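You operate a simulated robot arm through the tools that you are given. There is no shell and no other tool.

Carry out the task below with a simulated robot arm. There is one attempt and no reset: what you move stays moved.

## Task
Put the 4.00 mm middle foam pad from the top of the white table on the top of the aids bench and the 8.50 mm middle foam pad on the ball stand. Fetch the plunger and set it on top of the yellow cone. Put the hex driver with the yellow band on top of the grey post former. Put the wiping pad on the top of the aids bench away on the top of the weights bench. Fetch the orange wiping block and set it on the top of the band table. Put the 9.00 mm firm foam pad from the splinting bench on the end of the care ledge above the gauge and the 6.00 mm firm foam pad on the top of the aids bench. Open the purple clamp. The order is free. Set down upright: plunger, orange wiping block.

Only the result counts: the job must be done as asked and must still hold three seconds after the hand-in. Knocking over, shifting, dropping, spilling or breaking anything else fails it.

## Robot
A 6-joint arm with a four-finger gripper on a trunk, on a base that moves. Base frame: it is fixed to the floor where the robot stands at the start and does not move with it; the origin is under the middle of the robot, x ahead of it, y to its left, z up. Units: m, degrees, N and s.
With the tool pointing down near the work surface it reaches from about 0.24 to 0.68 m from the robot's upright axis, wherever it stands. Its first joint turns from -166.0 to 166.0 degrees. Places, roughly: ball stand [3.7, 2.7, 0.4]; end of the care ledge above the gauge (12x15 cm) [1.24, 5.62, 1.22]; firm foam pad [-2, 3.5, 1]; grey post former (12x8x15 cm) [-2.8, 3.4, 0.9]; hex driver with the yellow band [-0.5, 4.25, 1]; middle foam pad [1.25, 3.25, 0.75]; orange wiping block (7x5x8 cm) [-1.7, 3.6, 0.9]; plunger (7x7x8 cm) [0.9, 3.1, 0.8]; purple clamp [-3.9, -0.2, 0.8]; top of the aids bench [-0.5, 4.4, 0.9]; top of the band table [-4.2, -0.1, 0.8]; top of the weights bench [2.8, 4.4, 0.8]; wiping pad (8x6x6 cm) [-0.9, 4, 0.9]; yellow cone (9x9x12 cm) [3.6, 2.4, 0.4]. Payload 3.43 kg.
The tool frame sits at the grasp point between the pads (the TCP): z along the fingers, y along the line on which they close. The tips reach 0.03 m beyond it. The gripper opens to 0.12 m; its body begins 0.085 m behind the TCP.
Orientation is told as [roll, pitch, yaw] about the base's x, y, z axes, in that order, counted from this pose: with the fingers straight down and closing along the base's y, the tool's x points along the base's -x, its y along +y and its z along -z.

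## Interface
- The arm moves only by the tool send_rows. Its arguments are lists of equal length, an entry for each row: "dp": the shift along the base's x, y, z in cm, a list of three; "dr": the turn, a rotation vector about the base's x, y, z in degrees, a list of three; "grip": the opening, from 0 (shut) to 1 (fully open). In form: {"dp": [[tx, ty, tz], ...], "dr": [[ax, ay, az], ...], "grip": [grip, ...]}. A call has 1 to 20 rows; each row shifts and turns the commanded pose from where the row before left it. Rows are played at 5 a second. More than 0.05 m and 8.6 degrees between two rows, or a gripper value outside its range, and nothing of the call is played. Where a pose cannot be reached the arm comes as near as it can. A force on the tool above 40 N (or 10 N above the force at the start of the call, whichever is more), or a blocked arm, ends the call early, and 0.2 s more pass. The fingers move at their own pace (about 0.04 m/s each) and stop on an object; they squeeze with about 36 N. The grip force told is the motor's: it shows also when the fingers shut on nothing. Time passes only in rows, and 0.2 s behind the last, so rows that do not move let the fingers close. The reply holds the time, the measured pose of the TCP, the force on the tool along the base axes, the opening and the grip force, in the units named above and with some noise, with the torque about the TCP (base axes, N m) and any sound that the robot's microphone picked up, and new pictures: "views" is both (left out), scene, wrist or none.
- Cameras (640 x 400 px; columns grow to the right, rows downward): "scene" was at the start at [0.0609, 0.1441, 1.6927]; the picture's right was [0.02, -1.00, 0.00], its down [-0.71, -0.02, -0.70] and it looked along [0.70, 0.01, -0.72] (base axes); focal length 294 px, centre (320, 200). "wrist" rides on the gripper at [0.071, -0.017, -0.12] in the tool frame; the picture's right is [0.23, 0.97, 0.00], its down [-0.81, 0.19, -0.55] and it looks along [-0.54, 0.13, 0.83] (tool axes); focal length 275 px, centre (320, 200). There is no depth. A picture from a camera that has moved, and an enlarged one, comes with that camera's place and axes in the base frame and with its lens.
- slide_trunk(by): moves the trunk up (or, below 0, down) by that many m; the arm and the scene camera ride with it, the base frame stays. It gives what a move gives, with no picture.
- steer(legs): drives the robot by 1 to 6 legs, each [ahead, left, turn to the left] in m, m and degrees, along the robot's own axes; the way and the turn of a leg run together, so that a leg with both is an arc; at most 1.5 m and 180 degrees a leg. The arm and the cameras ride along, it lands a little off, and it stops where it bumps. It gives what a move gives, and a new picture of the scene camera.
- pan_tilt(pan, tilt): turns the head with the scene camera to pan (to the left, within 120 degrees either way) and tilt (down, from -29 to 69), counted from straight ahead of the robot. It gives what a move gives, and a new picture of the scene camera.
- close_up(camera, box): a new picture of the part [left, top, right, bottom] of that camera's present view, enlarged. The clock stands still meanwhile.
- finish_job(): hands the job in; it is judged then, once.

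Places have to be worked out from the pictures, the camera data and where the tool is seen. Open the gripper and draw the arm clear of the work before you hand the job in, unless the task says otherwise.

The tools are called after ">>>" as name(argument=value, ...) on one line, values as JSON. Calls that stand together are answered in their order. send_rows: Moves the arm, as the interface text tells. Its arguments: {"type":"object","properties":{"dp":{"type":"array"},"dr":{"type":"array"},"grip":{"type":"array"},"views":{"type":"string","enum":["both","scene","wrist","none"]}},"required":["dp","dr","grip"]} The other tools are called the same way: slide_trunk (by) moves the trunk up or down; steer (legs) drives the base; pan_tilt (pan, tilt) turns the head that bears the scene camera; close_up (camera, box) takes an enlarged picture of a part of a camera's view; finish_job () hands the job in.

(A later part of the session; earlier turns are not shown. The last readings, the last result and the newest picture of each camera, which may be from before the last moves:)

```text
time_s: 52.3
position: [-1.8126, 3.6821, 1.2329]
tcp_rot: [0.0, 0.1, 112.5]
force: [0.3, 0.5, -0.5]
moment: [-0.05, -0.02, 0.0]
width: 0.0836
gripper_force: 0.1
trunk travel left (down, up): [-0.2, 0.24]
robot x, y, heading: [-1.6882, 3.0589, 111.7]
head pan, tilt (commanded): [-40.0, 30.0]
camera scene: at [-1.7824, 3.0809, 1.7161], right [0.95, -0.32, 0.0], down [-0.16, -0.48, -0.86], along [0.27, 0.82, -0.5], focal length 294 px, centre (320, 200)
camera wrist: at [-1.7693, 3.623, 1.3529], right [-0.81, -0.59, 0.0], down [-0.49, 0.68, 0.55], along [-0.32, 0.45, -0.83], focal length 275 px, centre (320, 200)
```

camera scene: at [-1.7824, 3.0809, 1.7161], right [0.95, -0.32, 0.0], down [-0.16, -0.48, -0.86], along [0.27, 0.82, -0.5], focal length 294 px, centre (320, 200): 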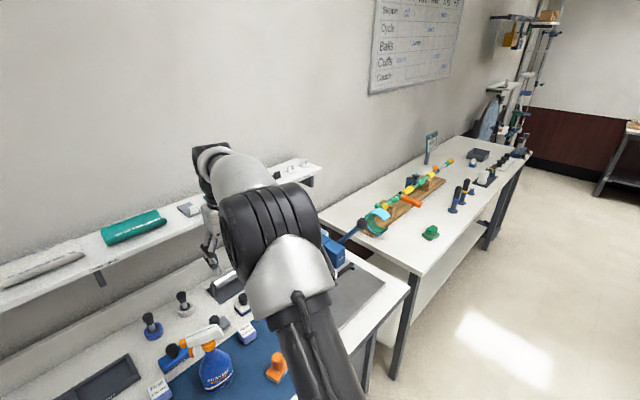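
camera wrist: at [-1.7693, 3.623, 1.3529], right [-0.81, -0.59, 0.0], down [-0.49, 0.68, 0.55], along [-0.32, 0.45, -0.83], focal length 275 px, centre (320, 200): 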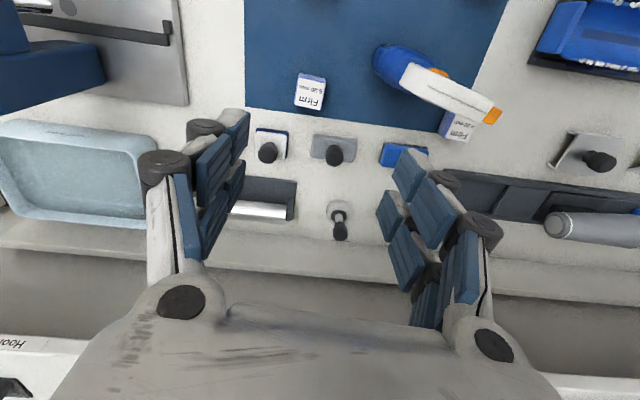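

Triangulating wrist and scene rays puts the 6.00 mm pad's top at z≈0.903, centre ≈(-1.814, 3.711), so the bench top is nearer 0.86. I shift forward 2.9 cm and lower partway, then look again.

>>> send_rows(dp=[[0, 2.9, 0], [0, 0, -5], [0, 0, -5], [0, 0, -5]], dr=[[0, 0, 0], [0, 0, 0], [0, 0, 0], [0, 0, 0]], grip=[0.6, 0.6, 0.6, 0.6], views="wrist")

```text
time_s: 53.3
position: [-1.8141, 3.712, 1.0846]
tcp_rot: [0.0, -0.1, 112.7]
force: [-0.4, 0.4, 0.7]
moment: [-0.03, -0.02, 0.0]
width: 0.072
gripper_force: 0.0
trunk travel left (down, up): [-0.2, 0.24]
robot x, y, heading: [-1.6856, 3.062, 111.8]
head pan, tilt (commanded): [-40.0, 30.0]
camera wrist: at [-1.7706, 3.6522, 1.2053], right [-0.81, -0.59, 0.0], down [-0.49, 0.67, 0.55], along [-0.32, 0.45, -0.83], focal length 275 px, centre (320, 200)
```

wrist: 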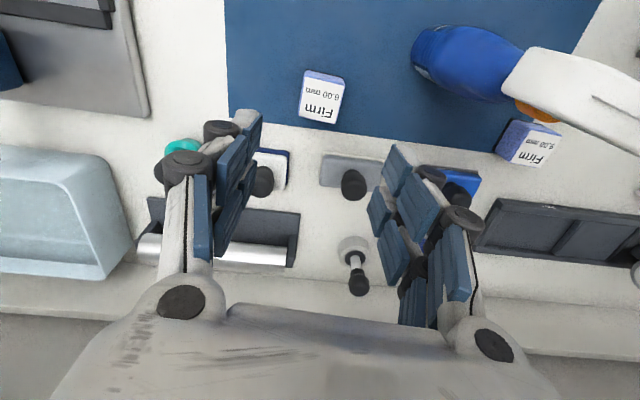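

The pad sits right under the TCP (pixel 322,98 vs predicted 320,100). I descend to grasp height and close.

>>> send_rows(dp=[[0, 0, -5], [0, 0, -5], [0, 0, -5], [0, 0, -2], [0, 0, -1.3]], dr=[[0, 0, 0], [0, 0, 0], [0, 0, 0], [0, 0, 0], [0, 0, 0]], grip=[0.6, 0.6, 0.6, 0.6, 0.6], views="wrist")

```text
time_s: 54.5
position: [-1.8131, 3.71, 0.9027]
tcp_rot: [-0.1, 0.0, 112.6]
force: [1.2, -1.0, -0.2]
moment: [-0.01, -0.01, 0.02]
width: 0.0718
gripper_force: 0.0
trunk travel left (down, up): [-0.2, 0.24]
robot x, y, heading: [-1.6873, 3.0574, 111.3]
head pan, tilt (commanded): [-40.0, 30.0]
camera wrist: at [-1.771, 3.65, 1.0229], right [-0.81, -0.59, 0.0], down [-0.49, 0.67, 0.55], along [-0.32, 0.45, -0.83], focal length 275 px, centre (320, 200)
```

wrist: 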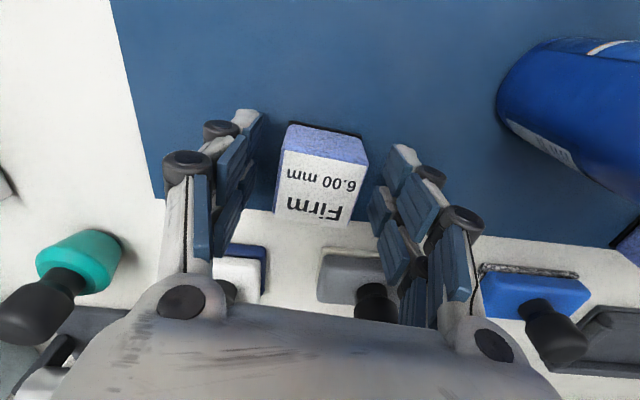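

The label sits exactly at the TCP point, so its top is level with the TCP. I lower 0.6 cm more and close the fingers.

>>> send_rows(dp=[[0, 0, -0.6], [0, 0, 0], [0, 0, 0], [0, 0, 0], [0, 0, 0]], dr=[[0, 0, 0], [0, 0, 0], [0, 0, 0], [0, 0, 0], [0, 0, 0]], grip=[0.6, 0, 0, 0, 0], views="wrist")

```text
time_s: 55.7
position: [-1.8132, 3.7101, 0.8962]
tcp_rot: [0.0, 0.0, 112.5]
force: [0.0, -0.5, 0.0]
moment: [0.06, 0.01, 0.03]
width: 0.0441
gripper_force: 36.0
trunk travel left (down, up): [-0.2, 0.24]
robot x, y, heading: [-1.6893, 3.0637, 111.6]
head pan, tilt (commanded): [-40.0, 30.0]
camera wrist: at [-1.7709, 3.6499, 1.0171], right [-0.81, -0.59, 0.0], down [-0.49, 0.67, 0.55], along [-0.32, 0.45, -0.83], focal length 275 px, centre (320, 200)
```

wrist: 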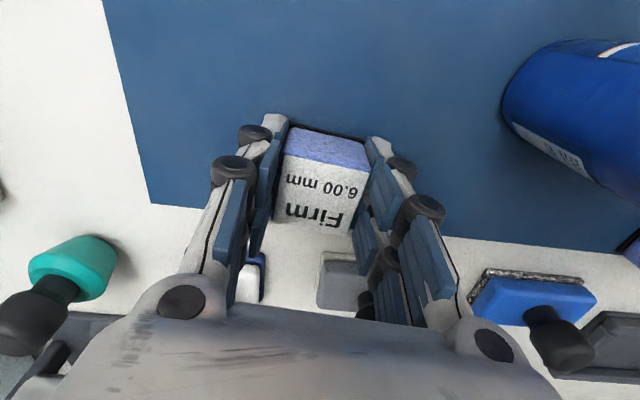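

The pad is held (width 0.044, 36 N). I lift it straight up well above the bottle, then draw the arm in toward the robot.

>>> send_rows(dp=[[0, 0, 3], [0, 0, 5], [0, 0, 5], [0, 0, 5], [0, 0, 5], [0, 0, 5], [0, 0, 5], [0, 0, 3], [0.9, -4.7, 0], [0.9, -4.7, 0], [0.9, -4.7, 0], [0.9, -4.7, 0]], dr=[[0, 0, 0], [0, 0, 0], [0, 0, 0], [0, 0, 0], [0, 0, 0], [0, 0, 0], [0, 0, 0], [0, 0, 0], [0, 0, 0], [0, 0, 0], [0, 0, 0], [0, 0, 0]], grip=[0, 0, 0, 0, 0, 0, 0, 0, 0, 0, 0, 0], views="wrist")

```text
time_s: 58.3
position: [-1.7788, 3.5214, 1.2554]
tcp_rot: [-0.1, 0.0, 112.7]
force: [-0.4, -0.4, 0.7]
moment: [0.0, 0.0, -0.01]
width: 0.0438
gripper_force: 36.0
trunk travel left (down, up): [-0.2, 0.24]
robot x, y, heading: [-1.6875, 3.0606, 111.8]
head pan, tilt (commanded): [-40.0, 30.0]
camera wrist: at [-1.7356, 3.4613, 1.3759], right [-0.81, -0.59, 0.0], down [-0.49, 0.67, 0.55], along [-0.32, 0.45, -0.83], focal length 275 px, centre (320, 200)
```

wrist: 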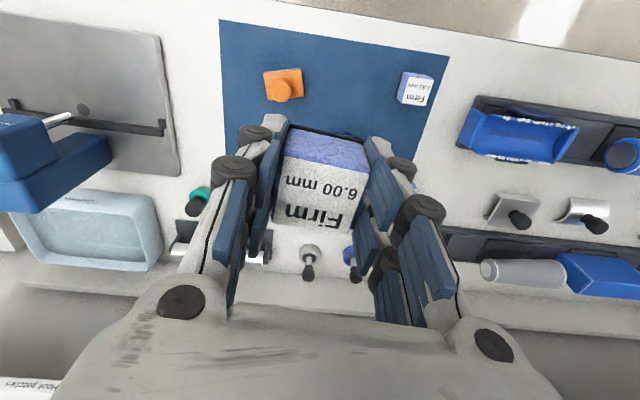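

Now I slide the base right along the benches to face the left end of the aids bench, then go slightly ahead.

>>> steer(legs=[[0, -0.96, 0.9], [0.15, 0, 0]])

>>> close_up(camera="wrist", box=[0, 0, 640, 400])

```text
time_s: 64.4
position: [-0.9273, 4.0269, 1.2538]
tcp_rot: [0.0, 0.1, 113.1]
force: [0.6, 0.5, 0.0]
moment: [-0.02, -0.01, 0.05]
width: 0.0437
gripper_force: 36.2
trunk travel left (down, up): [-0.2, 0.24]
robot x, y, heading: [-0.8316, 3.5642, 112.2]
head pan, tilt (commanded): [-40.0, 30.0]
camera scene: at [-0.9282, 3.5825, 1.7161], right [0.95, -0.31, 0.0], down [-0.15, -0.48, -0.87], along [0.27, 0.82, -0.5], focal length 294 px, centre (320, 200)
```

scene: 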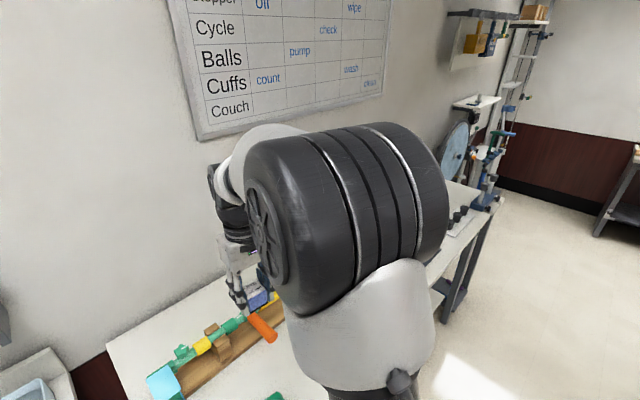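

```text
1.00 times, centred on (320, 200) of wrist (not enlarged: the box is as wide or as high as the picture)
camera zoom: at [-0.8845, 3.9671, 1.375], right [-0.8, -0.59, 0.0], down [-0.5, 0.67, 0.55], along [-0.33, 0.44, -0.83], focal length 275 px, centre (320, 200)
```

zoom: 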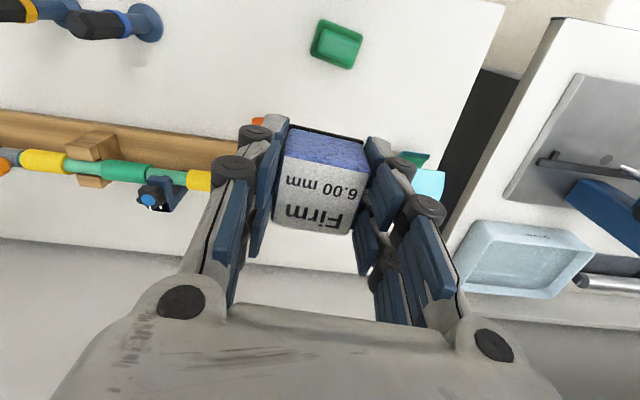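

The aids bench corner is at (-1.10, 3.78) and the green pad at (-0.925, 3.98). I bring the 6.00 mm pad over the free spot at (-1.07, 3.961) and lower it to just above the surface.

>>> send_rows(dp=[[-3.6, -1.65, 0], [-3.6, -1.65, 0], [-3.6, -1.65, 0], [-3.5, -1.65, 0], [0, 0, -5], [0, 0, -5], [0, 0, -5], [0, 0, -5], [0, 0, -5], [0, 0, -5], [0, 0, -3.5]], dr=[[0, 0, 0], [0, 0, 0], [0, 0, 0], [0, 0, 0], [0, 0, 0], [0, 0, 0], [0, 0, 0], [0, 0, 0], [0, 0, 0], [0, 0, 0], [0, 0, 0]], grip=[0, 0, 0, 0, 0, 0, 0, 0, 0, 0, 0], views="both")

```text
time_s: 66.8
position: [-1.0699, 3.9612, 0.9183]
tcp_rot: [0.0, -0.2, 113.1]
force: [-0.1, -0.1, -0.2]
moment: [-0.05, 0.0, 0.01]
width: 0.0441
gripper_force: 35.7
trunk travel left (down, up): [-0.2, 0.24]
robot x, y, heading: [-0.8309, 3.5666, 112.2]
head pan, tilt (commanded): [-40.0, 30.0]
camera scene: at [-0.9279, 3.5816, 1.7162], right [0.95, -0.31, 0.0], down [-0.15, -0.48, -0.87], along [0.27, 0.82, -0.5], focal length 294 px, centre (320, 200)
camera wrist: at [-1.0268, 3.901, 1.0396], right [-0.8, -0.59, 0.0], down [-0.49, 0.67, 0.55], along [-0.33, 0.45, -0.83], focal length 275 px, centre (320, 200)
```

scene: 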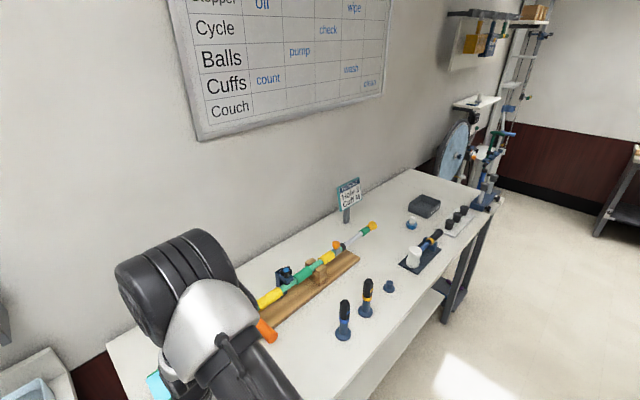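
wrist: 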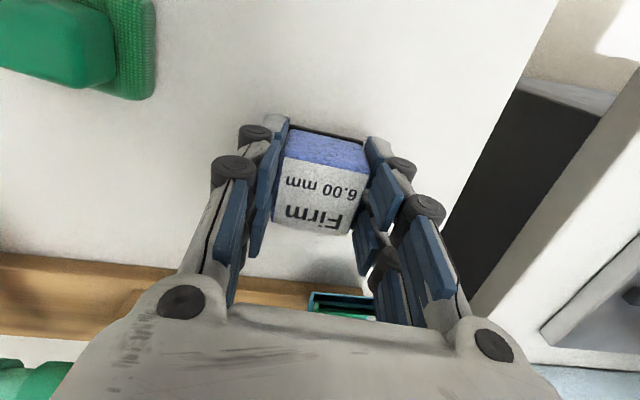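

Clear around it. I lower in small steps toward contact.

>>> send_rows(dp=[[0, 0, -0.6], [0, 0, -0.5], [0, 0, -0.4], [0, 0, -0.3]], dr=[[0, 0, 0], [0, 0, 0], [0, 0, 0], [0, 0, 0]], grip=[0, 0, 0, 0], views="wrist")

```text
time_s: 67.8
position: [-1.0705, 3.9601, 0.9016]
tcp_rot: [0.1, 0.0, 113.1]
force: [0.1, 0.0, -0.4]
moment: [-0.03, 0.0, -0.03]
width: 0.0439
gripper_force: 36.7
trunk travel left (down, up): [-0.2, 0.24]
robot x, y, heading: [-0.8335, 3.5642, 112.2]
head pan, tilt (commanded): [-40.0, 30.0]
camera wrist: at [-1.0266, 3.9005, 1.0219], right [-0.8, -0.59, 0.0], down [-0.5, 0.67, 0.55], along [-0.33, 0.44, -0.83], focal length 275 px, centre (320, 200)
```

wrist: 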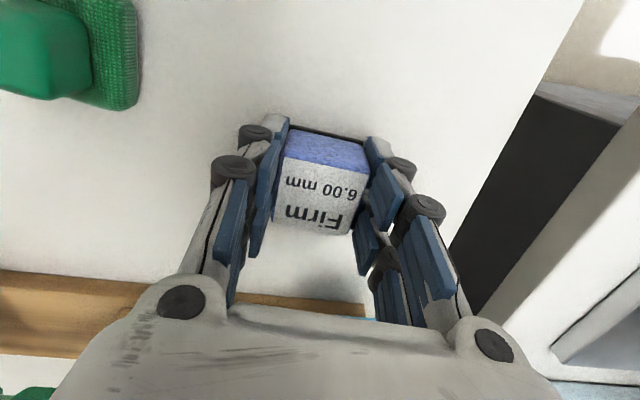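

No contact yet. I continue in 2–3 mm steps.

>>> send_rows(dp=[[0, 0, -0.3], [0, 0, -0.2], [0, 0, -0.2]], dr=[[0, 0, 0], [0, 0, 0], [0, 0, 0]], grip=[0, 0, 0], views="none")

>>> send_rows(dp=[[0, 0, -0.2], [0, 0, -0.1]], dr=[[0, 0, 0], [0, 0, 0]], grip=[0, 0], views="wrist")

```text
time_s: 68.6
position: [-1.0704, 3.9592, 0.8948]
tcp_rot: [-0.1, -0.1, 113.2]
force: [1.9, -1.9, 18.9]
moment: [-0.02, -0.13, -0.04]
width: 0.0438
gripper_force: 35.8
trunk travel left (down, up): [-0.2, 0.24]
robot x, y, heading: [-0.8358, 3.5607, 112.2]
head pan, tilt (commanded): [-40.0, 30.0]
```

```text
time_s: 69.1
position: [-1.0704, 3.9597, 0.8958]
tcp_rot: [0.0, -0.3, 113.1]
force: [4.9, -5.1, 24.3]
moment: [-0.3, -0.23, 0.0]
width: 0.0441
gripper_force: 36.4
trunk travel left (down, up): [-0.2, 0.24]
robot x, y, heading: [-0.8327, 3.5608, 112.0]
head pan, tilt (commanded): [-40.0, 30.0]
stopped in row 2: the force on the tool passed its limit at 42 N (the readings are from after the stop); the commanded pose is now the measured one
camera wrist: at [-1.027, 3.9001, 1.0161], right [-0.8, -0.59, 0.0], down [-0.49, 0.67, 0.56], along [-0.33, 0.45, -0.83], focal length 275 px, centre (320, 200)
```

wrist: 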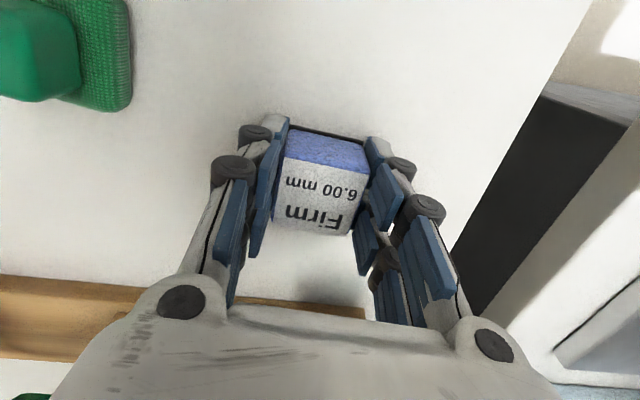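

The pad rests on the bench at TCP z≈0.895 (contact ~20 N). I open the fingers and lift straight up.

>>> send_rows(dp=[[0, 0, 0.1], [0, 0, 0], [0, 0, 0], [0, 0, 0], [0, 0, 5], [0, 0, 5], [0, 0, 5], [0, 0, 5], [0, 0, 5]], dr=[[0, 0, 0], [0, 0, 0], [0, 0, 0], [0, 0, 0], [0, 0, 0], [0, 0, 0], [0, 0, 0], [0, 0, 0], [0, 0, 0]], grip=[0.6, 0.6, 0.6, 0.6, 0.6, 0.6, 0.6, 0.6, 0.6], views="wrist")

```text
time_s: 71.1
position: [-1.068, 3.9591, 1.1434]
tcp_rot: [0.0, -0.1, 113.2]
force: [0.3, -0.5, -0.4]
moment: [0.03, -0.02, -0.02]
width: 0.0722
gripper_force: 0.1
trunk travel left (down, up): [-0.2, 0.24]
robot x, y, heading: [-0.8364, 3.5662, 112.2]
head pan, tilt (commanded): [-40.0, 30.0]
camera wrist: at [-1.0258, 3.8991, 1.2627], right [-0.8, -0.59, 0.0], down [-0.49, 0.67, 0.56], along [-0.33, 0.45, -0.83], focal length 275 px, centre (320, 200)
```

wrist: 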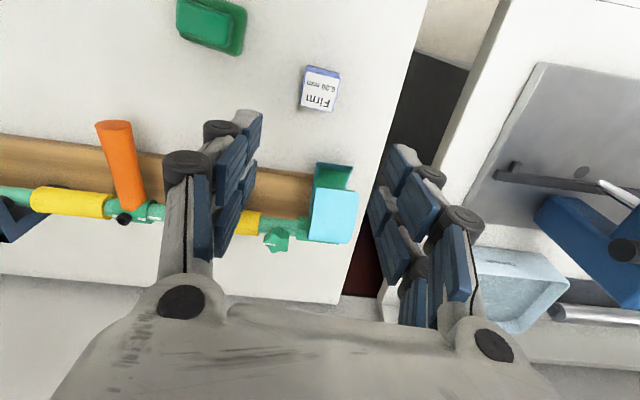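

The pad stands on the aids bench. Before sliding right toward the hex drivers, I check where the wheelchair is.

>>> pan_tilt(pan=-110, tilt=45)

>>> pan_tilt(pan=-70, tilt=30)

>>> close_up(camera="scene", box=[200, 120, 360, 220])

```text
time_s: 72.5
position: [-1.0693, 3.9599, 1.1414]
tcp_rot: [0.0, -0.1, 113.1]
force: [-0.1, 1.0, 0.6]
moment: [0.02, 0.02, 0.0]
width: 0.0718
gripper_force: 0.1
trunk travel left (down, up): [-0.2, 0.24]
robot x, y, heading: [-0.8337, 3.5648, 112.0]
head pan, tilt (commanded): [-110.0, 45.0]
camera scene: at [-0.8741, 3.4981, 1.6936], right [0.04, -1.0, 0.0], down [-0.71, -0.03, -0.71], along [0.71, 0.03, -0.71], focal length 294 px, centre (320, 200)
```

scene: 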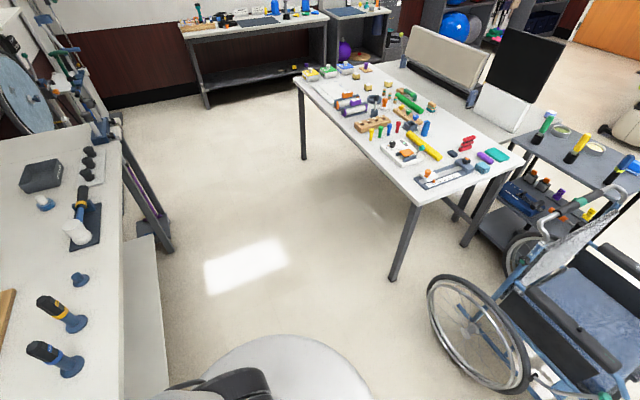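

```text
time_s: 73.5
position: [-1.0699, 3.9613, 1.1407]
tcp_rot: [0.0, -0.3, 113.1]
force: [-0.3, 0.6, 1.3]
moment: [0.0, -0.01, -0.04]
width: 0.072
gripper_force: 0.1
trunk travel left (down, up): [-0.2, 0.24]
robot x, y, heading: [-0.8332, 3.5685, 112.2]
head pan, tilt (commanded): [-70.0, 30.0]
camera scene: at [-0.8881, 3.5556, 1.7162], right [0.67, -0.74, 0.0], down [-0.37, -0.34, -0.87], along [0.64, 0.58, -0.5], focal length 294 px, centre (320, 200)
```

scene: 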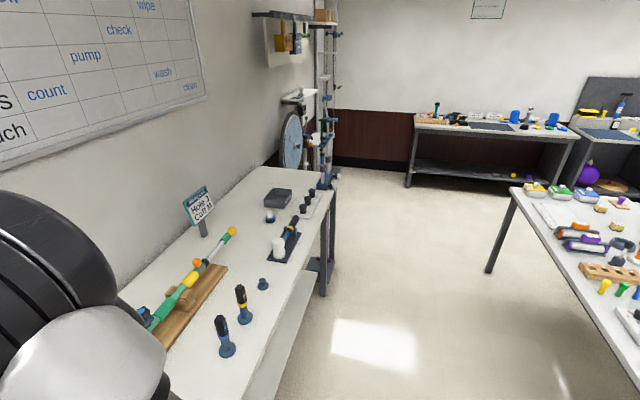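

```text
4.00 times, centred on (280, 170) of scene
camera zoom: at [-0.8881, 3.5556, 1.7162], right [0.67, -0.74, 0.0], down [-0.37, -0.34, -0.87], along [0.64, 0.58, -0.5], focal length 1174 px, centre (480, 320)
```

zoom: 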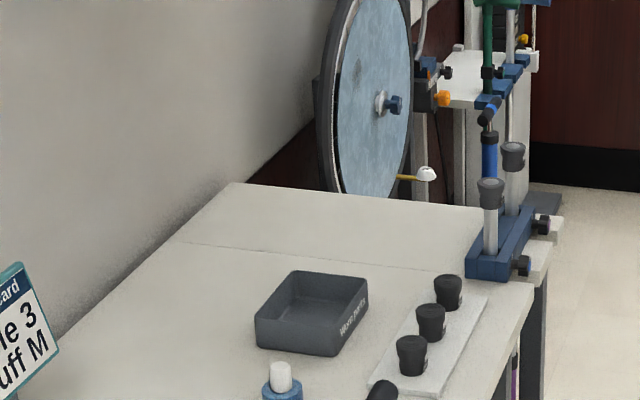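

There is a wide corridor between the aids bench and white table. I look closely at the yellow-banded driver from here.

>>> close_up(camera="scene", box=[200, 270, 280, 320])

>>> close_up(camera="scene", box=[560, 180, 640, 230])

```text
8.00 times, centred on (240, 295) of scene
camera zoom: at [-0.8881, 3.5556, 1.7162], right [0.67, -0.74, 0.0], down [-0.37, -0.34, -0.87], along [0.64, 0.58, -0.5], focal length 2348 px, centre (960, -560)
```

zoom: 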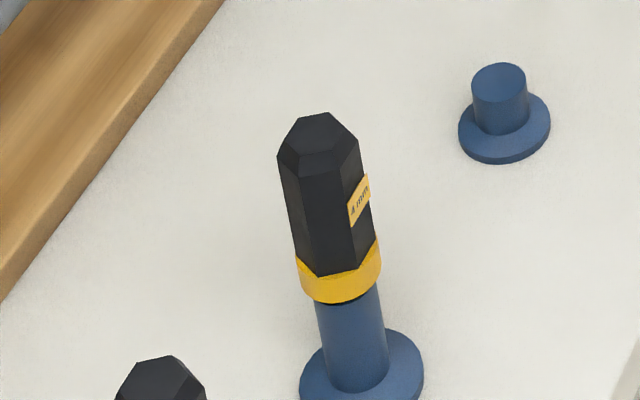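

```text
8.00 times, centred on (600, 205) of scene
camera zoom: at [-0.8881, 3.5556, 1.7162], right [0.67, -0.74, 0.0], down [-0.37, -0.34, -0.87], along [0.64, 0.58, -0.5], focal length 2348 px, centre (-1920, 160)
```

zoom: 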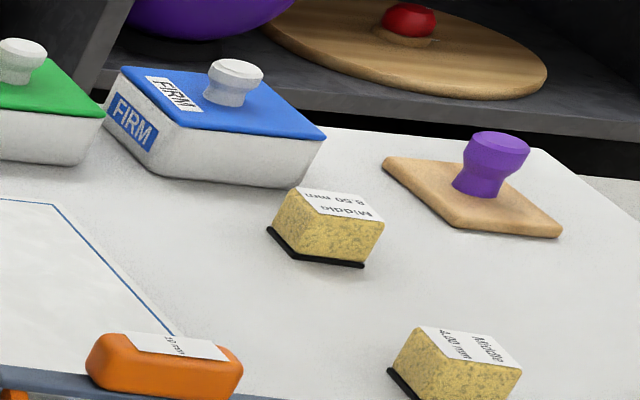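

Middle pads (one reads 8.50) are on the white table too. I slide right 0.49 m so the yellow-banded driver is straight ahead.

>>> steer(legs=[[0, -0.49, 0.5]])

>>> close_up(camera="wrist", box=[0, 0, 640, 400])

```text
time_s: 76.4
position: [-0.6178, 4.1432, 1.1415]
tcp_rot: [0.1, -0.2, 113.1]
force: [1.1, 0.2, 0.8]
moment: [-0.02, 0.04, -0.03]
width: 0.0717
gripper_force: 0.0
trunk travel left (down, up): [-0.2, 0.24]
robot x, y, heading: [-0.3833, 3.7466, 112.2]
head pan, tilt (commanded): [-70.0, 30.0]
camera scene: at [-0.4367, 3.739, 1.7162], right [0.67, -0.74, 0.0], down [-0.37, -0.34, -0.87], along [0.64, 0.58, -0.5], focal length 294 px, centre (320, 200)
```

scene: 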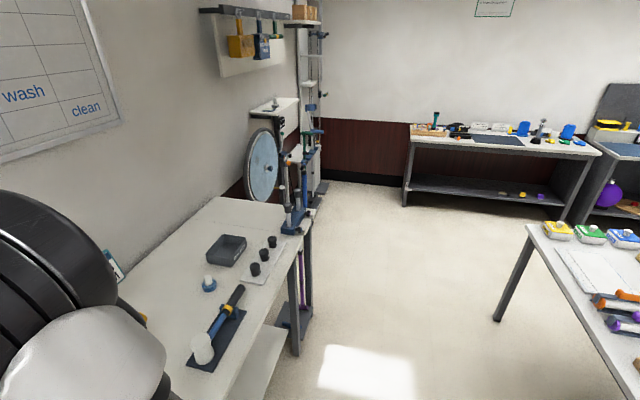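

```text
1.00 times, centred on (320, 200) of wrist (not enlarged: the box is as wide or as high as the picture)
camera zoom: at [-0.5746, 4.0837, 1.2619], right [-0.81, -0.59, 0.0], down [-0.49, 0.67, 0.56], along [-0.33, 0.45, -0.83], focal length 275 px, centre (320, 200)
```

zoom: 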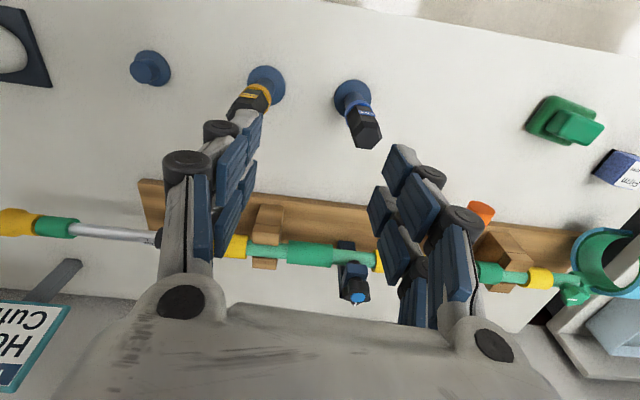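

I place the yellow driver's axis at about (-0.562, 4.189). I move over it and check alignment before descending.

>>> send_rows(dp=[[2.75, 2.3, 0], [2.75, 2.3, 0], [0, 0, -2]], dr=[[0, 0, 0], [0, 0, 0], [0, 0, 0]], grip=[0.6, 0.6, 0.6], views="wrist")

```text
time_s: 77.2
position: [-0.5643, 4.1903, 1.1213]
tcp_rot: [0.0, -0.2, 113.2]
force: [0.9, 0.0, 0.6]
moment: [-0.01, -0.04, -0.01]
width: 0.0718
gripper_force: 0.0
trunk travel left (down, up): [-0.2, 0.24]
robot x, y, heading: [-0.3797, 3.7491, 112.2]
head pan, tilt (commanded): [-70.0, 30.0]
camera wrist: at [-0.5207, 4.1309, 1.2418], right [-0.8, -0.59, 0.0], down [-0.49, 0.67, 0.56], along [-0.33, 0.45, -0.83], focal length 275 px, centre (320, 200)
```

wrist: 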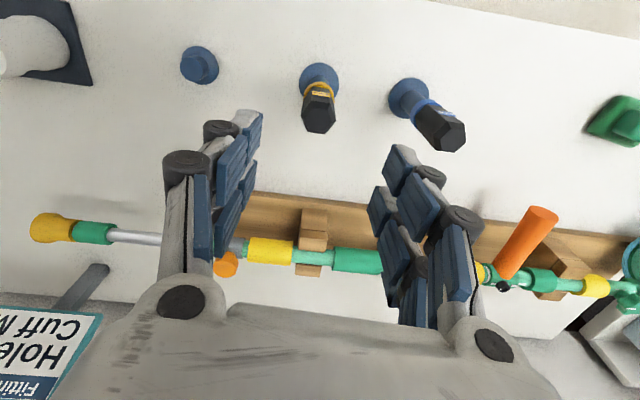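

Alignment is right on (driver top at 320,122 as predicted). I narrow the opening a little and descend onto the handle, then close.

>>> send_rows(dp=[[0, 0, 0], [0, 0, -5], [0, 0, -4], [0, 0, -3], [0, 0, -1.6]], dr=[[0, 0, 0], [0, 0, 0], [0, 0, 0], [0, 0, 0], [0, 0, 0]], grip=[0.5, 0.5, 0.5, 0.5, 0.5], views="wrist")

```text
time_s: 78.4
position: [-0.5639, 4.1893, 0.9854]
tcp_rot: [0.0, -0.3, 113.2]
force: [0.6, 0.5, 0.3]
moment: [0.01, 0.0, -0.04]
width: 0.0598
gripper_force: 0.1
trunk travel left (down, up): [-0.2, 0.24]
robot x, y, heading: [-0.3854, 3.7513, 112.0]
head pan, tilt (commanded): [-70.0, 30.0]
camera wrist: at [-0.5204, 4.1288, 1.1047], right [-0.81, -0.59, 0.0], down [-0.49, 0.67, 0.56], along [-0.33, 0.45, -0.83], focal length 275 px, centre (320, 200)
```

wrist: 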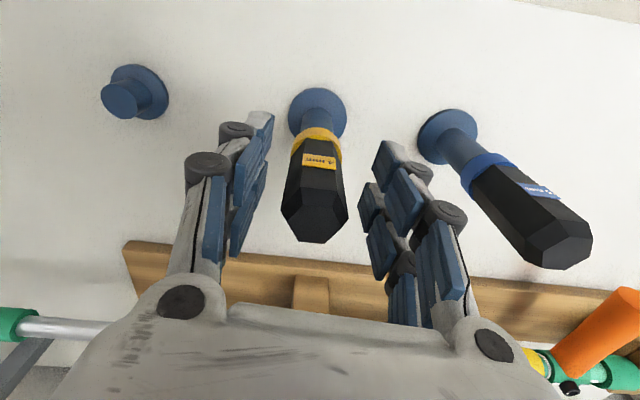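

The handle is centred between the fingers. I close and then lift gently a few centimetres to see whether the stand comes along.

>>> send_rows(dp=[[0, 0, 0], [0, 0, 0], [0, 0, 0], [0, 0, 0]], dr=[[0, 0, 0], [0, 0, 0], [0, 0, 0], [0, 0, 0]], grip=[0, 0, 0, 0], views="none")

>>> send_rows(dp=[[0, 0, 1], [0, 0, 1], [0, 0, 1]], dr=[[0, 0, 0], [0, 0, 0], [0, 0, 0]], grip=[0, 0, 0], views="wrist")

```text
time_s: 79.4
position: [-0.5638, 4.1887, 0.9848]
tcp_rot: [0.1, -0.3, 113.1]
force: [1.9, 1.5, 3.2]
moment: [0.08, -0.06, 0.03]
width: 0.0272
gripper_force: 36.1
trunk travel left (down, up): [-0.2, 0.24]
robot x, y, heading: [-0.3796, 3.7445, 112.0]
head pan, tilt (commanded): [-70.0, 30.0]
```

```text
time_s: 80.2
position: [-0.5638, 4.1885, 1.0155]
tcp_rot: [0.0, -0.2, 113.0]
force: [0.7, -0.4, -1.1]
moment: [-0.01, -0.01, -0.04]
width: 0.027
gripper_force: 35.7
trunk travel left (down, up): [-0.2, 0.24]
robot x, y, heading: [-0.3821, 3.7479, 112.2]
head pan, tilt (commanded): [-70.0, 30.0]
camera wrist: at [-0.5199, 4.1292, 1.1355], right [-0.81, -0.59, 0.0], down [-0.49, 0.67, 0.56], along [-0.33, 0.45, -0.83], focal length 275 px, centre (320, 200)
```

wrist: 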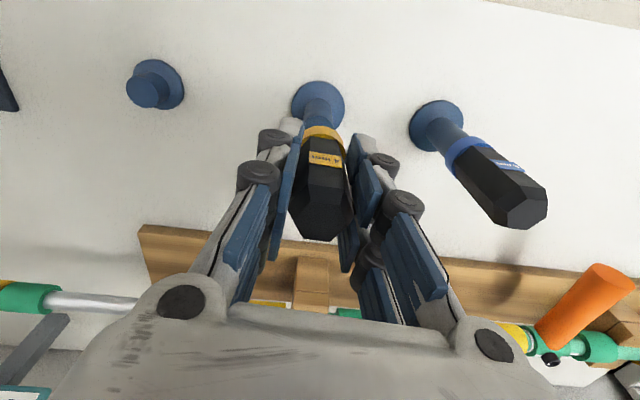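

The stand seems to remain on the table while the driver rises. I lift further and look from the scene camera as well.

>>> send_rows(dp=[[0, 0, 2], [0, 0, 2], [0, 0, 3], [0, 0, 4], [0, 0, 5], [0, 0, 5]], dr=[[0, 0, 0], [0, 0, 0], [0, 0, 0], [0, 0, 0], [0, 0, 0], [0, 0, 0]], grip=[0, 0, 0, 0, 0, 0], views="wrist")

>>> pan_tilt(pan=-20, tilt=40)

```text
time_s: 81.6
position: [-0.5646, 4.1901, 1.2265]
tcp_rot: [0.0, -0.2, 113.0]
force: [-0.1, 0.2, -1.6]
moment: [0.02, 0.02, 0.01]
width: 0.0266
gripper_force: 36.1
trunk travel left (down, up): [-0.2, 0.24]
robot x, y, heading: [-0.381, 3.7474, 112.0]
head pan, tilt (commanded): [-70.0, 30.0]
camera wrist: at [-0.5198, 4.1299, 1.3472], right [-0.81, -0.59, 0.0], down [-0.49, 0.67, 0.56], along [-0.33, 0.45, -0.83], focal length 275 px, centre (320, 200)
```

wrist: 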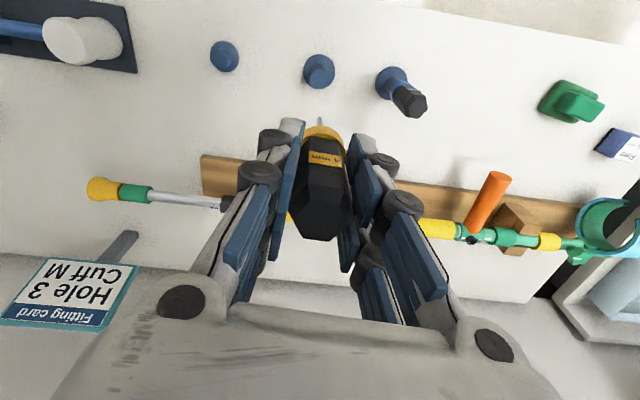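

```text
time_s: 82.8
position: [-0.5633, 4.1908, 1.2255]
tcp_rot: [0.0, -0.2, 113.1]
force: [-0.1, -1.1, -0.9]
moment: [0.02, -0.02, 0.0]
width: 0.0263
gripper_force: 35.8
trunk travel left (down, up): [-0.2, 0.24]
robot x, y, heading: [-0.382, 3.745, 112.3]
head pan, tilt (commanded): [-20.0, 40.0]
camera scene: at [-0.5075, 3.7631, 1.7009], right [1.0, 0.04, 0.0], down [0.02, -0.64, -0.77], along [-0.03, 0.77, -0.64], focal length 294 px, centre (320, 200)
```

scene: 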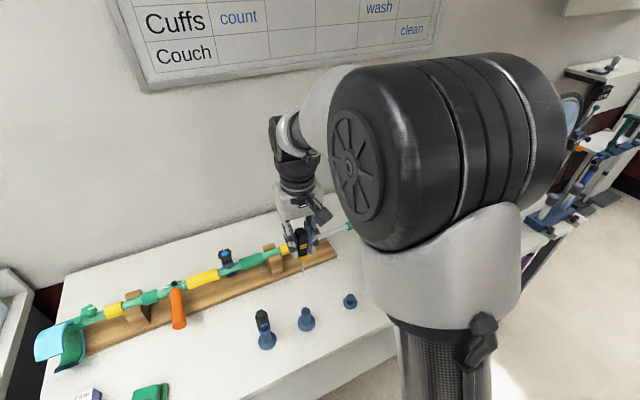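

The driver is out of its stand. I zoom to see its shaft and length.

>>> close_up(camera="scene", box=[262, 200, 358, 260])

>>> close_up(camera="scene", box=[280, 220, 328, 290])

>>> close_up(camera="wrist", box=[270, 100, 370, 162])

```text
6.67 times, centred on (310, 230) of scene
camera zoom: at [-0.5075, 3.7631, 1.7009], right [1.0, 0.04, 0.0], down [0.02, -0.64, -0.77], along [-0.03, 0.77, -0.64], focal length 1957 px, centre (387, 0)
```

zoom: 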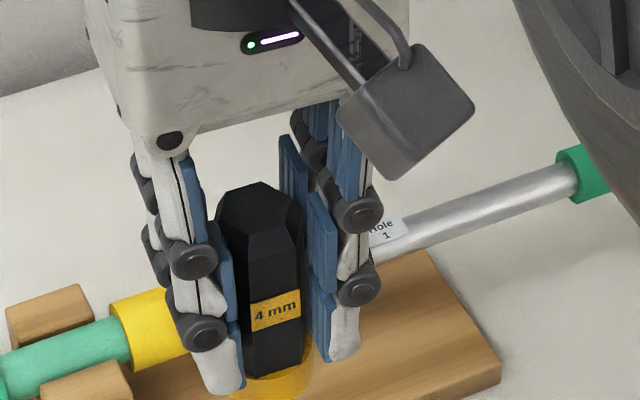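

```text
5.71 times, centred on (304, 255) of scene
camera zoom: at [-0.5075, 3.7631, 1.7009], right [1.0, 0.04, 0.0], down [0.02, -0.64, -0.77], along [-0.03, 0.77, -0.64], focal length 1677 px, centre (411, -114)
```

zoom: 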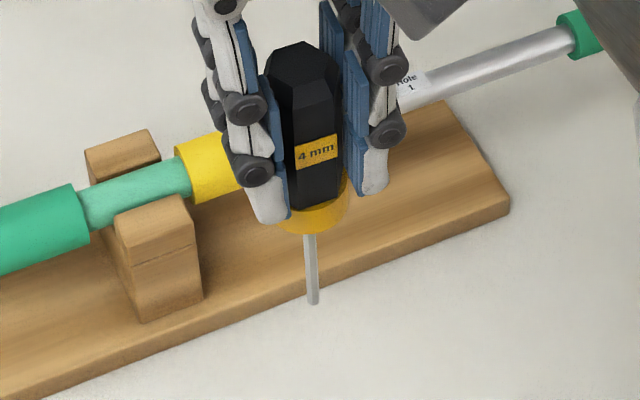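

```text
6.40 times, centred on (320, 131) of wrist
camera zoom: at [-0.5203, 4.1307, 1.3461], right [-0.81, -0.59, 0.0], down [-0.49, 0.67, 0.56], along [-0.33, 0.45, -0.83], focal length 1762 px, centre (320, 642)
```

zoom: 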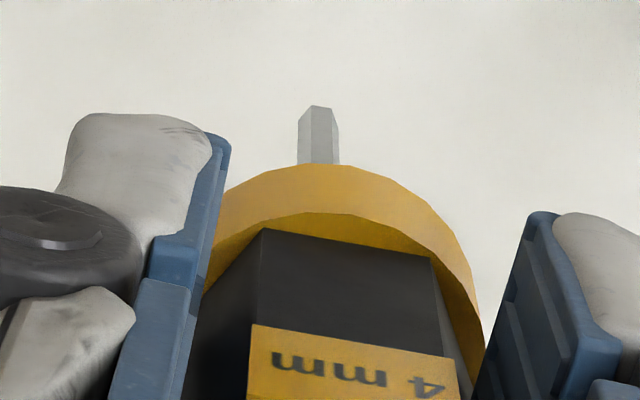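

The driver has a 7 cm hex handle, yellow collar and a thin ~4 cm shaft. I now back off, slide left to the splinting bench's left part where the grey post is, and inspect the post top before deciding how to set it down.

>>> steer(legs=[[-0.25, 0, 0], [0, 1.2, 0], [0, 1.15, 0.5]])

>>> pan_tilt(pan=-5, tilt=35)

```text
time_s: 95.8
position: [-2.6556, 3.0605, 1.2258]
tcp_rot: [0.0, -0.3, 113.4]
force: [-0.1, -0.8, 0.0]
moment: [0.0, 0.0, -0.02]
width: 0.0255
gripper_force: 35.2
trunk travel left (down, up): [-0.2, 0.24]
robot x, y, heading: [-2.4696, 2.6163, 112.5]
head pan, tilt (commanded): [-20.0, 40.0]
camera scene: at [-2.5962, 2.6341, 1.7008], right [1.0, 0.04, 0.0], down [0.03, -0.64, -0.77], along [-0.03, 0.77, -0.64], focal length 294 px, centre (320, 200)
```

scene: 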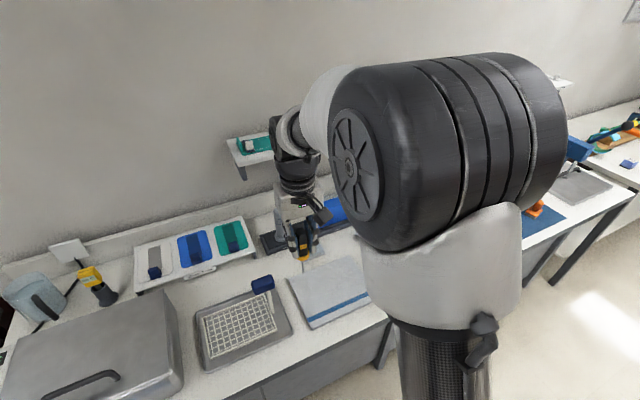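

```text
time_s: 96.6
position: [-2.654, 3.0608, 1.2266]
tcp_rot: [0.0, -0.1, 113.4]
force: [0.1, -0.1, -0.7]
moment: [0.03, 0.02, -0.01]
width: 0.0257
gripper_force: 36.0
trunk travel left (down, up): [-0.2, 0.24]
robot x, y, heading: [-2.4705, 2.614, 112.4]
head pan, tilt (commanded): [-5.0, 35.0]
camera scene: at [-2.6186, 2.6333, 1.7084], right [0.95, 0.3, 0.0], down [0.17, -0.55, -0.82], along [-0.24, 0.78, -0.57], focal length 294 px, centre (320, 200)
```

scene: 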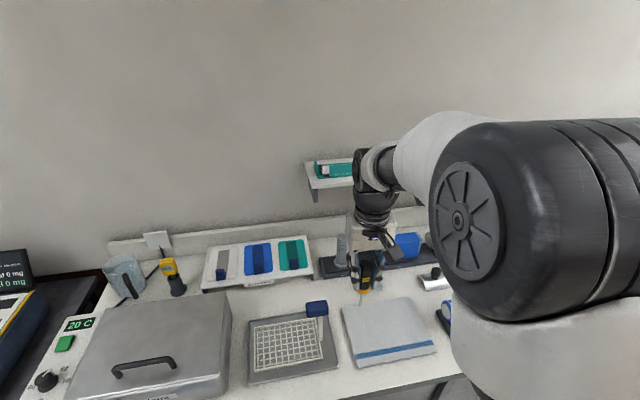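

The grey post is visible left of the gripper. I zoom on it.

>>> close_up(camera="scene", box=[310, 225, 390, 275])

>>> close_up(camera="wrist", box=[0, 0, 640, 400])

```text
8.00 times, centred on (350, 250) of scene
camera zoom: at [-2.6186, 2.6333, 1.7084], right [0.95, 0.3, 0.0], down [0.17, -0.55, -0.82], along [-0.24, 0.78, -0.57], focal length 2348 px, centre (80, -200)
```

zoom: 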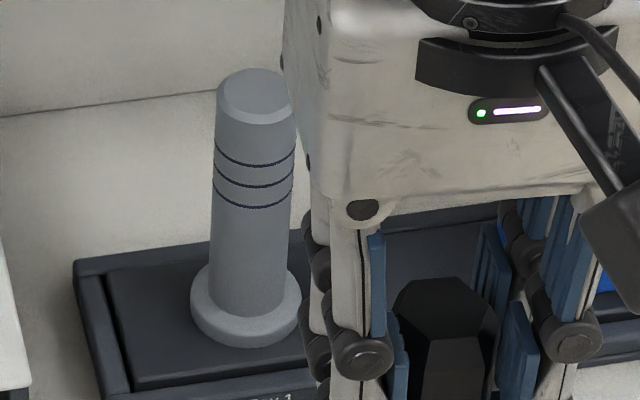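

```text
1.00 times, centred on (320, 200) of wrist (not enlarged: the box is as wide or as high as the picture)
camera zoom: at [-2.6107, 3.0017, 1.3464], right [-0.8, -0.6, 0.0], down [-0.5, 0.67, 0.56], along [-0.33, 0.45, -0.83], focal length 275 px, centre (320, 200)
```

zoom: 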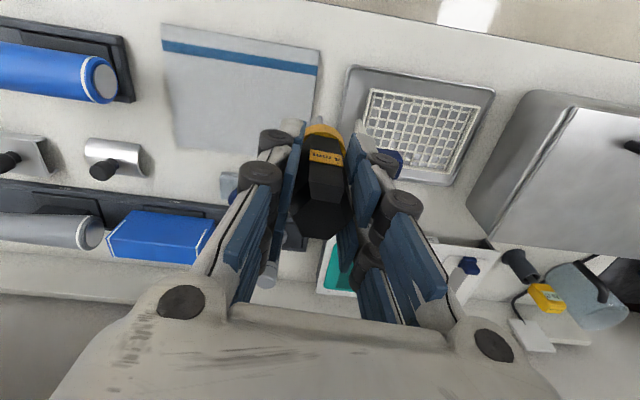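

The post top is a plain chamfered disc (~3.6 cm wide, z≈1.01) with no hole, so the driver must be laid across it horizontally. I need to regrasp it lying down; the free front strip of the aids bench suits that, so I go back there, standing ~0.48 m off the edge.

>>> steer(legs=[[0, -1.1, 0], [0.08, -1.01, 0.3]])

>>> close_up(camera="wrist", box=[0, 0, 640, 400])

```text
time_s: 107.2
position: [-0.7216, 3.9558, 1.226]
tcp_rot: [-0.1, -0.1, 114.2]
force: [0.1, 0.2, 0.1]
moment: [0.0, 0.02, -0.02]
width: 0.0257
gripper_force: 36.5
trunk travel left (down, up): [-0.2, 0.24]
robot x, y, heading: [-0.5316, 3.5179, 112.8]
head pan, tilt (commanded): [-5.0, 35.0]
camera scene: at [-0.6806, 3.5284, 1.7084], right [0.95, 0.31, 0.0], down [0.18, -0.55, -0.82], along [-0.25, 0.78, -0.57], focal length 294 px, centre (320, 200)
```

scene: 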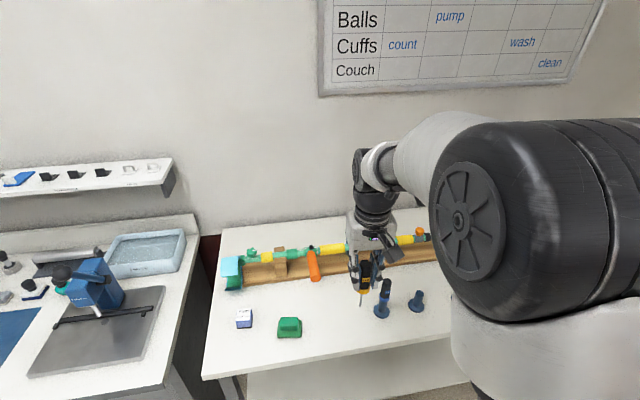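

```text
1.00 times, centred on (320, 200) of wrist (not enlarged: the box is as wide or as high as the picture)
camera zoom: at [-0.6774, 3.8968, 1.3464], right [-0.79, -0.61, 0.0], down [-0.51, 0.66, 0.56], along [-0.34, 0.44, -0.83], focal length 275 px, centre (320, 200)
```

zoom: 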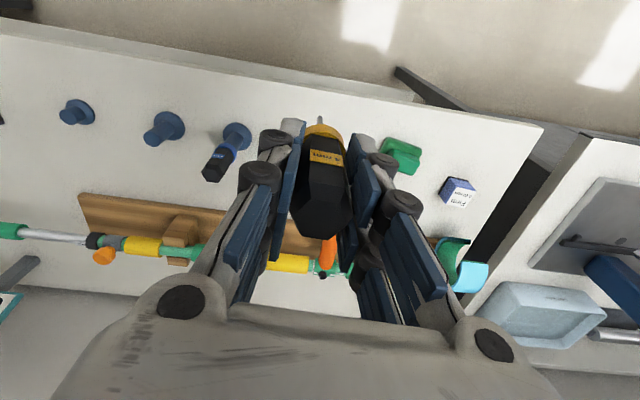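

The free strip between the green pad and blue driver is right ahead. I start pitching the tool forward about the bench direction, in the air, to see what the arm can do.

>>> send_rows(dp=[[0, 0, 0], [0, 0, 0], [0, 0, 0], [0, 0, 0], [0, 0, 0]], dr=[[7.3, 3.28, 0], [7.3, 3.28, 0], [7.3, 3.28, 0], [7.3, 3.28, 0], [7.3, 3.28, 0]], grip=[0, 0, 0, 0, 0], views="scene")

```text
time_s: 108.4
position: [-0.7276, 3.9533, 1.2263]
tcp_rot: [1.0, -37.4, 114.3]
force: [-1.2, -0.6, -1.1]
moment: [-0.04, -0.01, -0.04]
width: 0.0257
gripper_force: 35.5
out of reach, approached as far as the arm can: row 5
trunk travel left (down, up): [-0.2, 0.24]
robot x, y, heading: [-0.5313, 3.5208, 113.1]
head pan, tilt (commanded): [-5.0, 35.0]
camera scene: at [-0.6811, 3.5284, 1.7084], right [0.95, 0.31, 0.0], down [0.18, -0.55, -0.82], along [-0.25, 0.78, -0.57], focal length 294 px, centre (320, 200)
```

scene: 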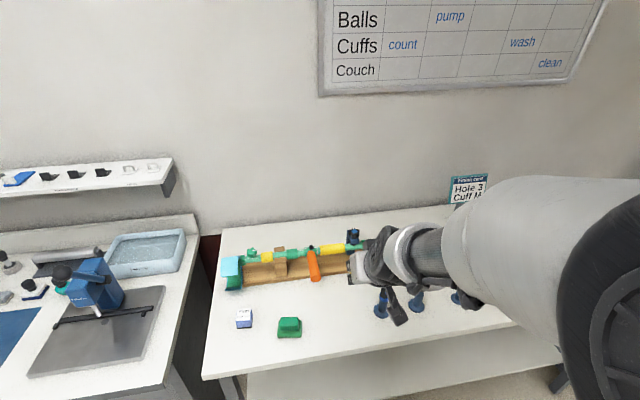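

The arm folds out at ~37° this close. I extend the tool forward while pitching further to test whether more reach allows it.

>>> send_rows(dp=[[-1.8, 4.2, 0], [-1.8, 4.2, 0], [-1.8, 4.2, 0], [-0.4, 1, 0], [0, 0, 0]], dr=[[0, 0, 0], [6.4, 2.9, 0], [6.4, 2.9, 0], [6.4, 2.9, 0], [6.4, 2.9, 0]], grip=[0, 0, 0, 0, 0], views="scene")

```text
time_s: 109.6
position: [-0.7805, 4.045, 1.2248]
tcp_rot: [5.0, -58.9, 115.4]
force: [1.9, 1.2, 0.4]
moment: [-0.07, 0.08, 0.15]
width: 0.0257
gripper_force: 35.6
out of reach, approached as far as the arm can: row 2, 3, 5
trunk travel left (down, up): [-0.2, 0.24]
robot x, y, heading: [-0.5317, 3.5155, 113.5]
head pan, tilt (commanded): [-5.0, 35.0]
camera scene: at [-0.68, 3.5298, 1.7085], right [0.95, 0.31, 0.0], down [0.18, -0.55, -0.82], along [-0.25, 0.78, -0.57], focal length 294 px, centre (320, 200)
```

scene: 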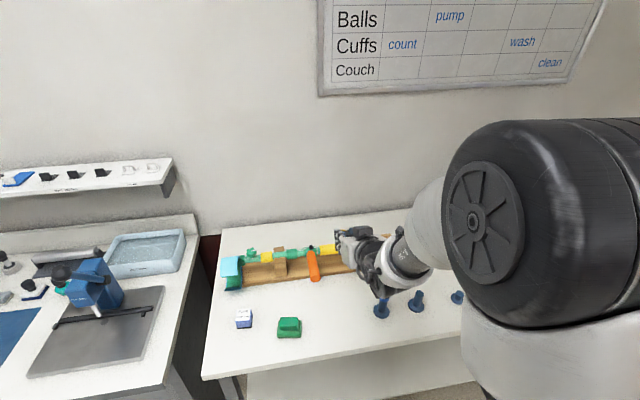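

The arm reaches 59° pitch when stretched. I back the base 5 cm so the driver will come down near the bench's front edge, then lower with the tool pitched.

>>> steer(legs=[[-0.06, 0, 0]])

>>> send_rows(dp=[[0, 0, -4], [0, 0, -4], [0, 0, -4], [0, 0, -4]], dr=[[0, 0, 0], [0, 0, 0], [0, 0, 0], [0, 0, 0]], grip=[0, 0, 0, 0], views="both")

```text
time_s: 110.5
position: [-0.7547, 3.989, 1.2258]
tcp_rot: [5.8, -59.2, 113.8]
force: [1.1, -0.9, 0.0]
moment: [-0.06, 0.0, 0.01]
width: 0.0256
gripper_force: 36.2
trunk travel left (down, up): [-0.2, 0.24]
robot x, y, heading: [-0.507, 3.4593, 113.2]
head pan, tilt (commanded): [-5.0, 35.0]
camera scene: at [-0.6568, 3.4716, 1.7085], right [0.95, 0.31, 0.0], down [0.18, -0.54, -0.82], along [-0.26, 0.78, -0.57], focal length 294 px, centre (320, 200)
```

scene: 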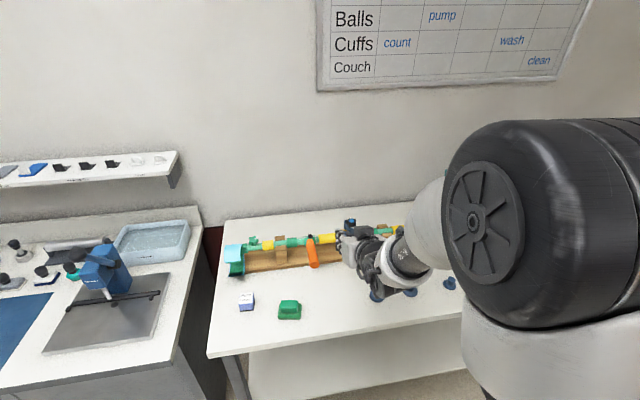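

```text
time_s: 111.5
position: [-0.7347, 4.0098, 1.0756]
tcp_rot: [7.9, -58.6, 112.1]
force: [-0.6, 0.7, -0.3]
moment: [-0.01, -0.01, 0.0]
width: 0.0258
gripper_force: 35.8
out of reach, approached as far as the arm can: row 1, 2, 3, 4
trunk travel left (down, up): [-0.2, 0.24]
robot x, y, heading: [-0.5115, 3.4595, 113.1]
head pan, tilt (commanded): [-5.0, 35.0]
camera scene: at [-0.658, 3.4742, 1.7083], right [0.95, 0.31, 0.0], down [0.18, -0.55, -0.82], along [-0.25, 0.78, -0.57], focal length 294 px, centre (320, 200)
camera wrist: at [-0.6523, 3.8943, 1.0759], right [-0.8, -0.58, -0.13], down [-0.08, -0.11, 0.99], along [-0.59, 0.81, 0.04], focal length 275 px, centre (320, 200)
```

scene: 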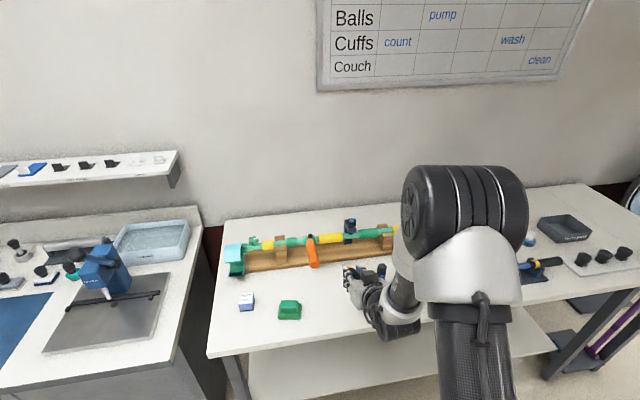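
wrist: 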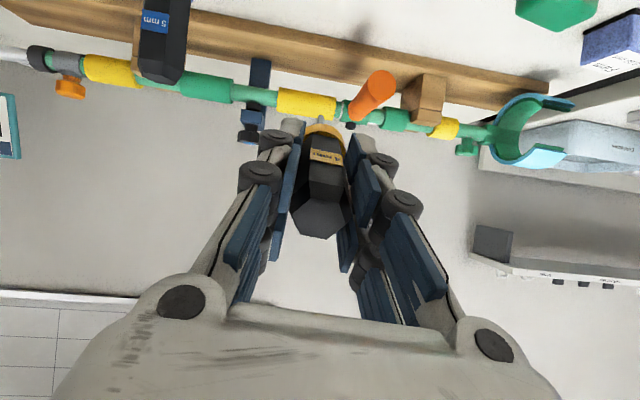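

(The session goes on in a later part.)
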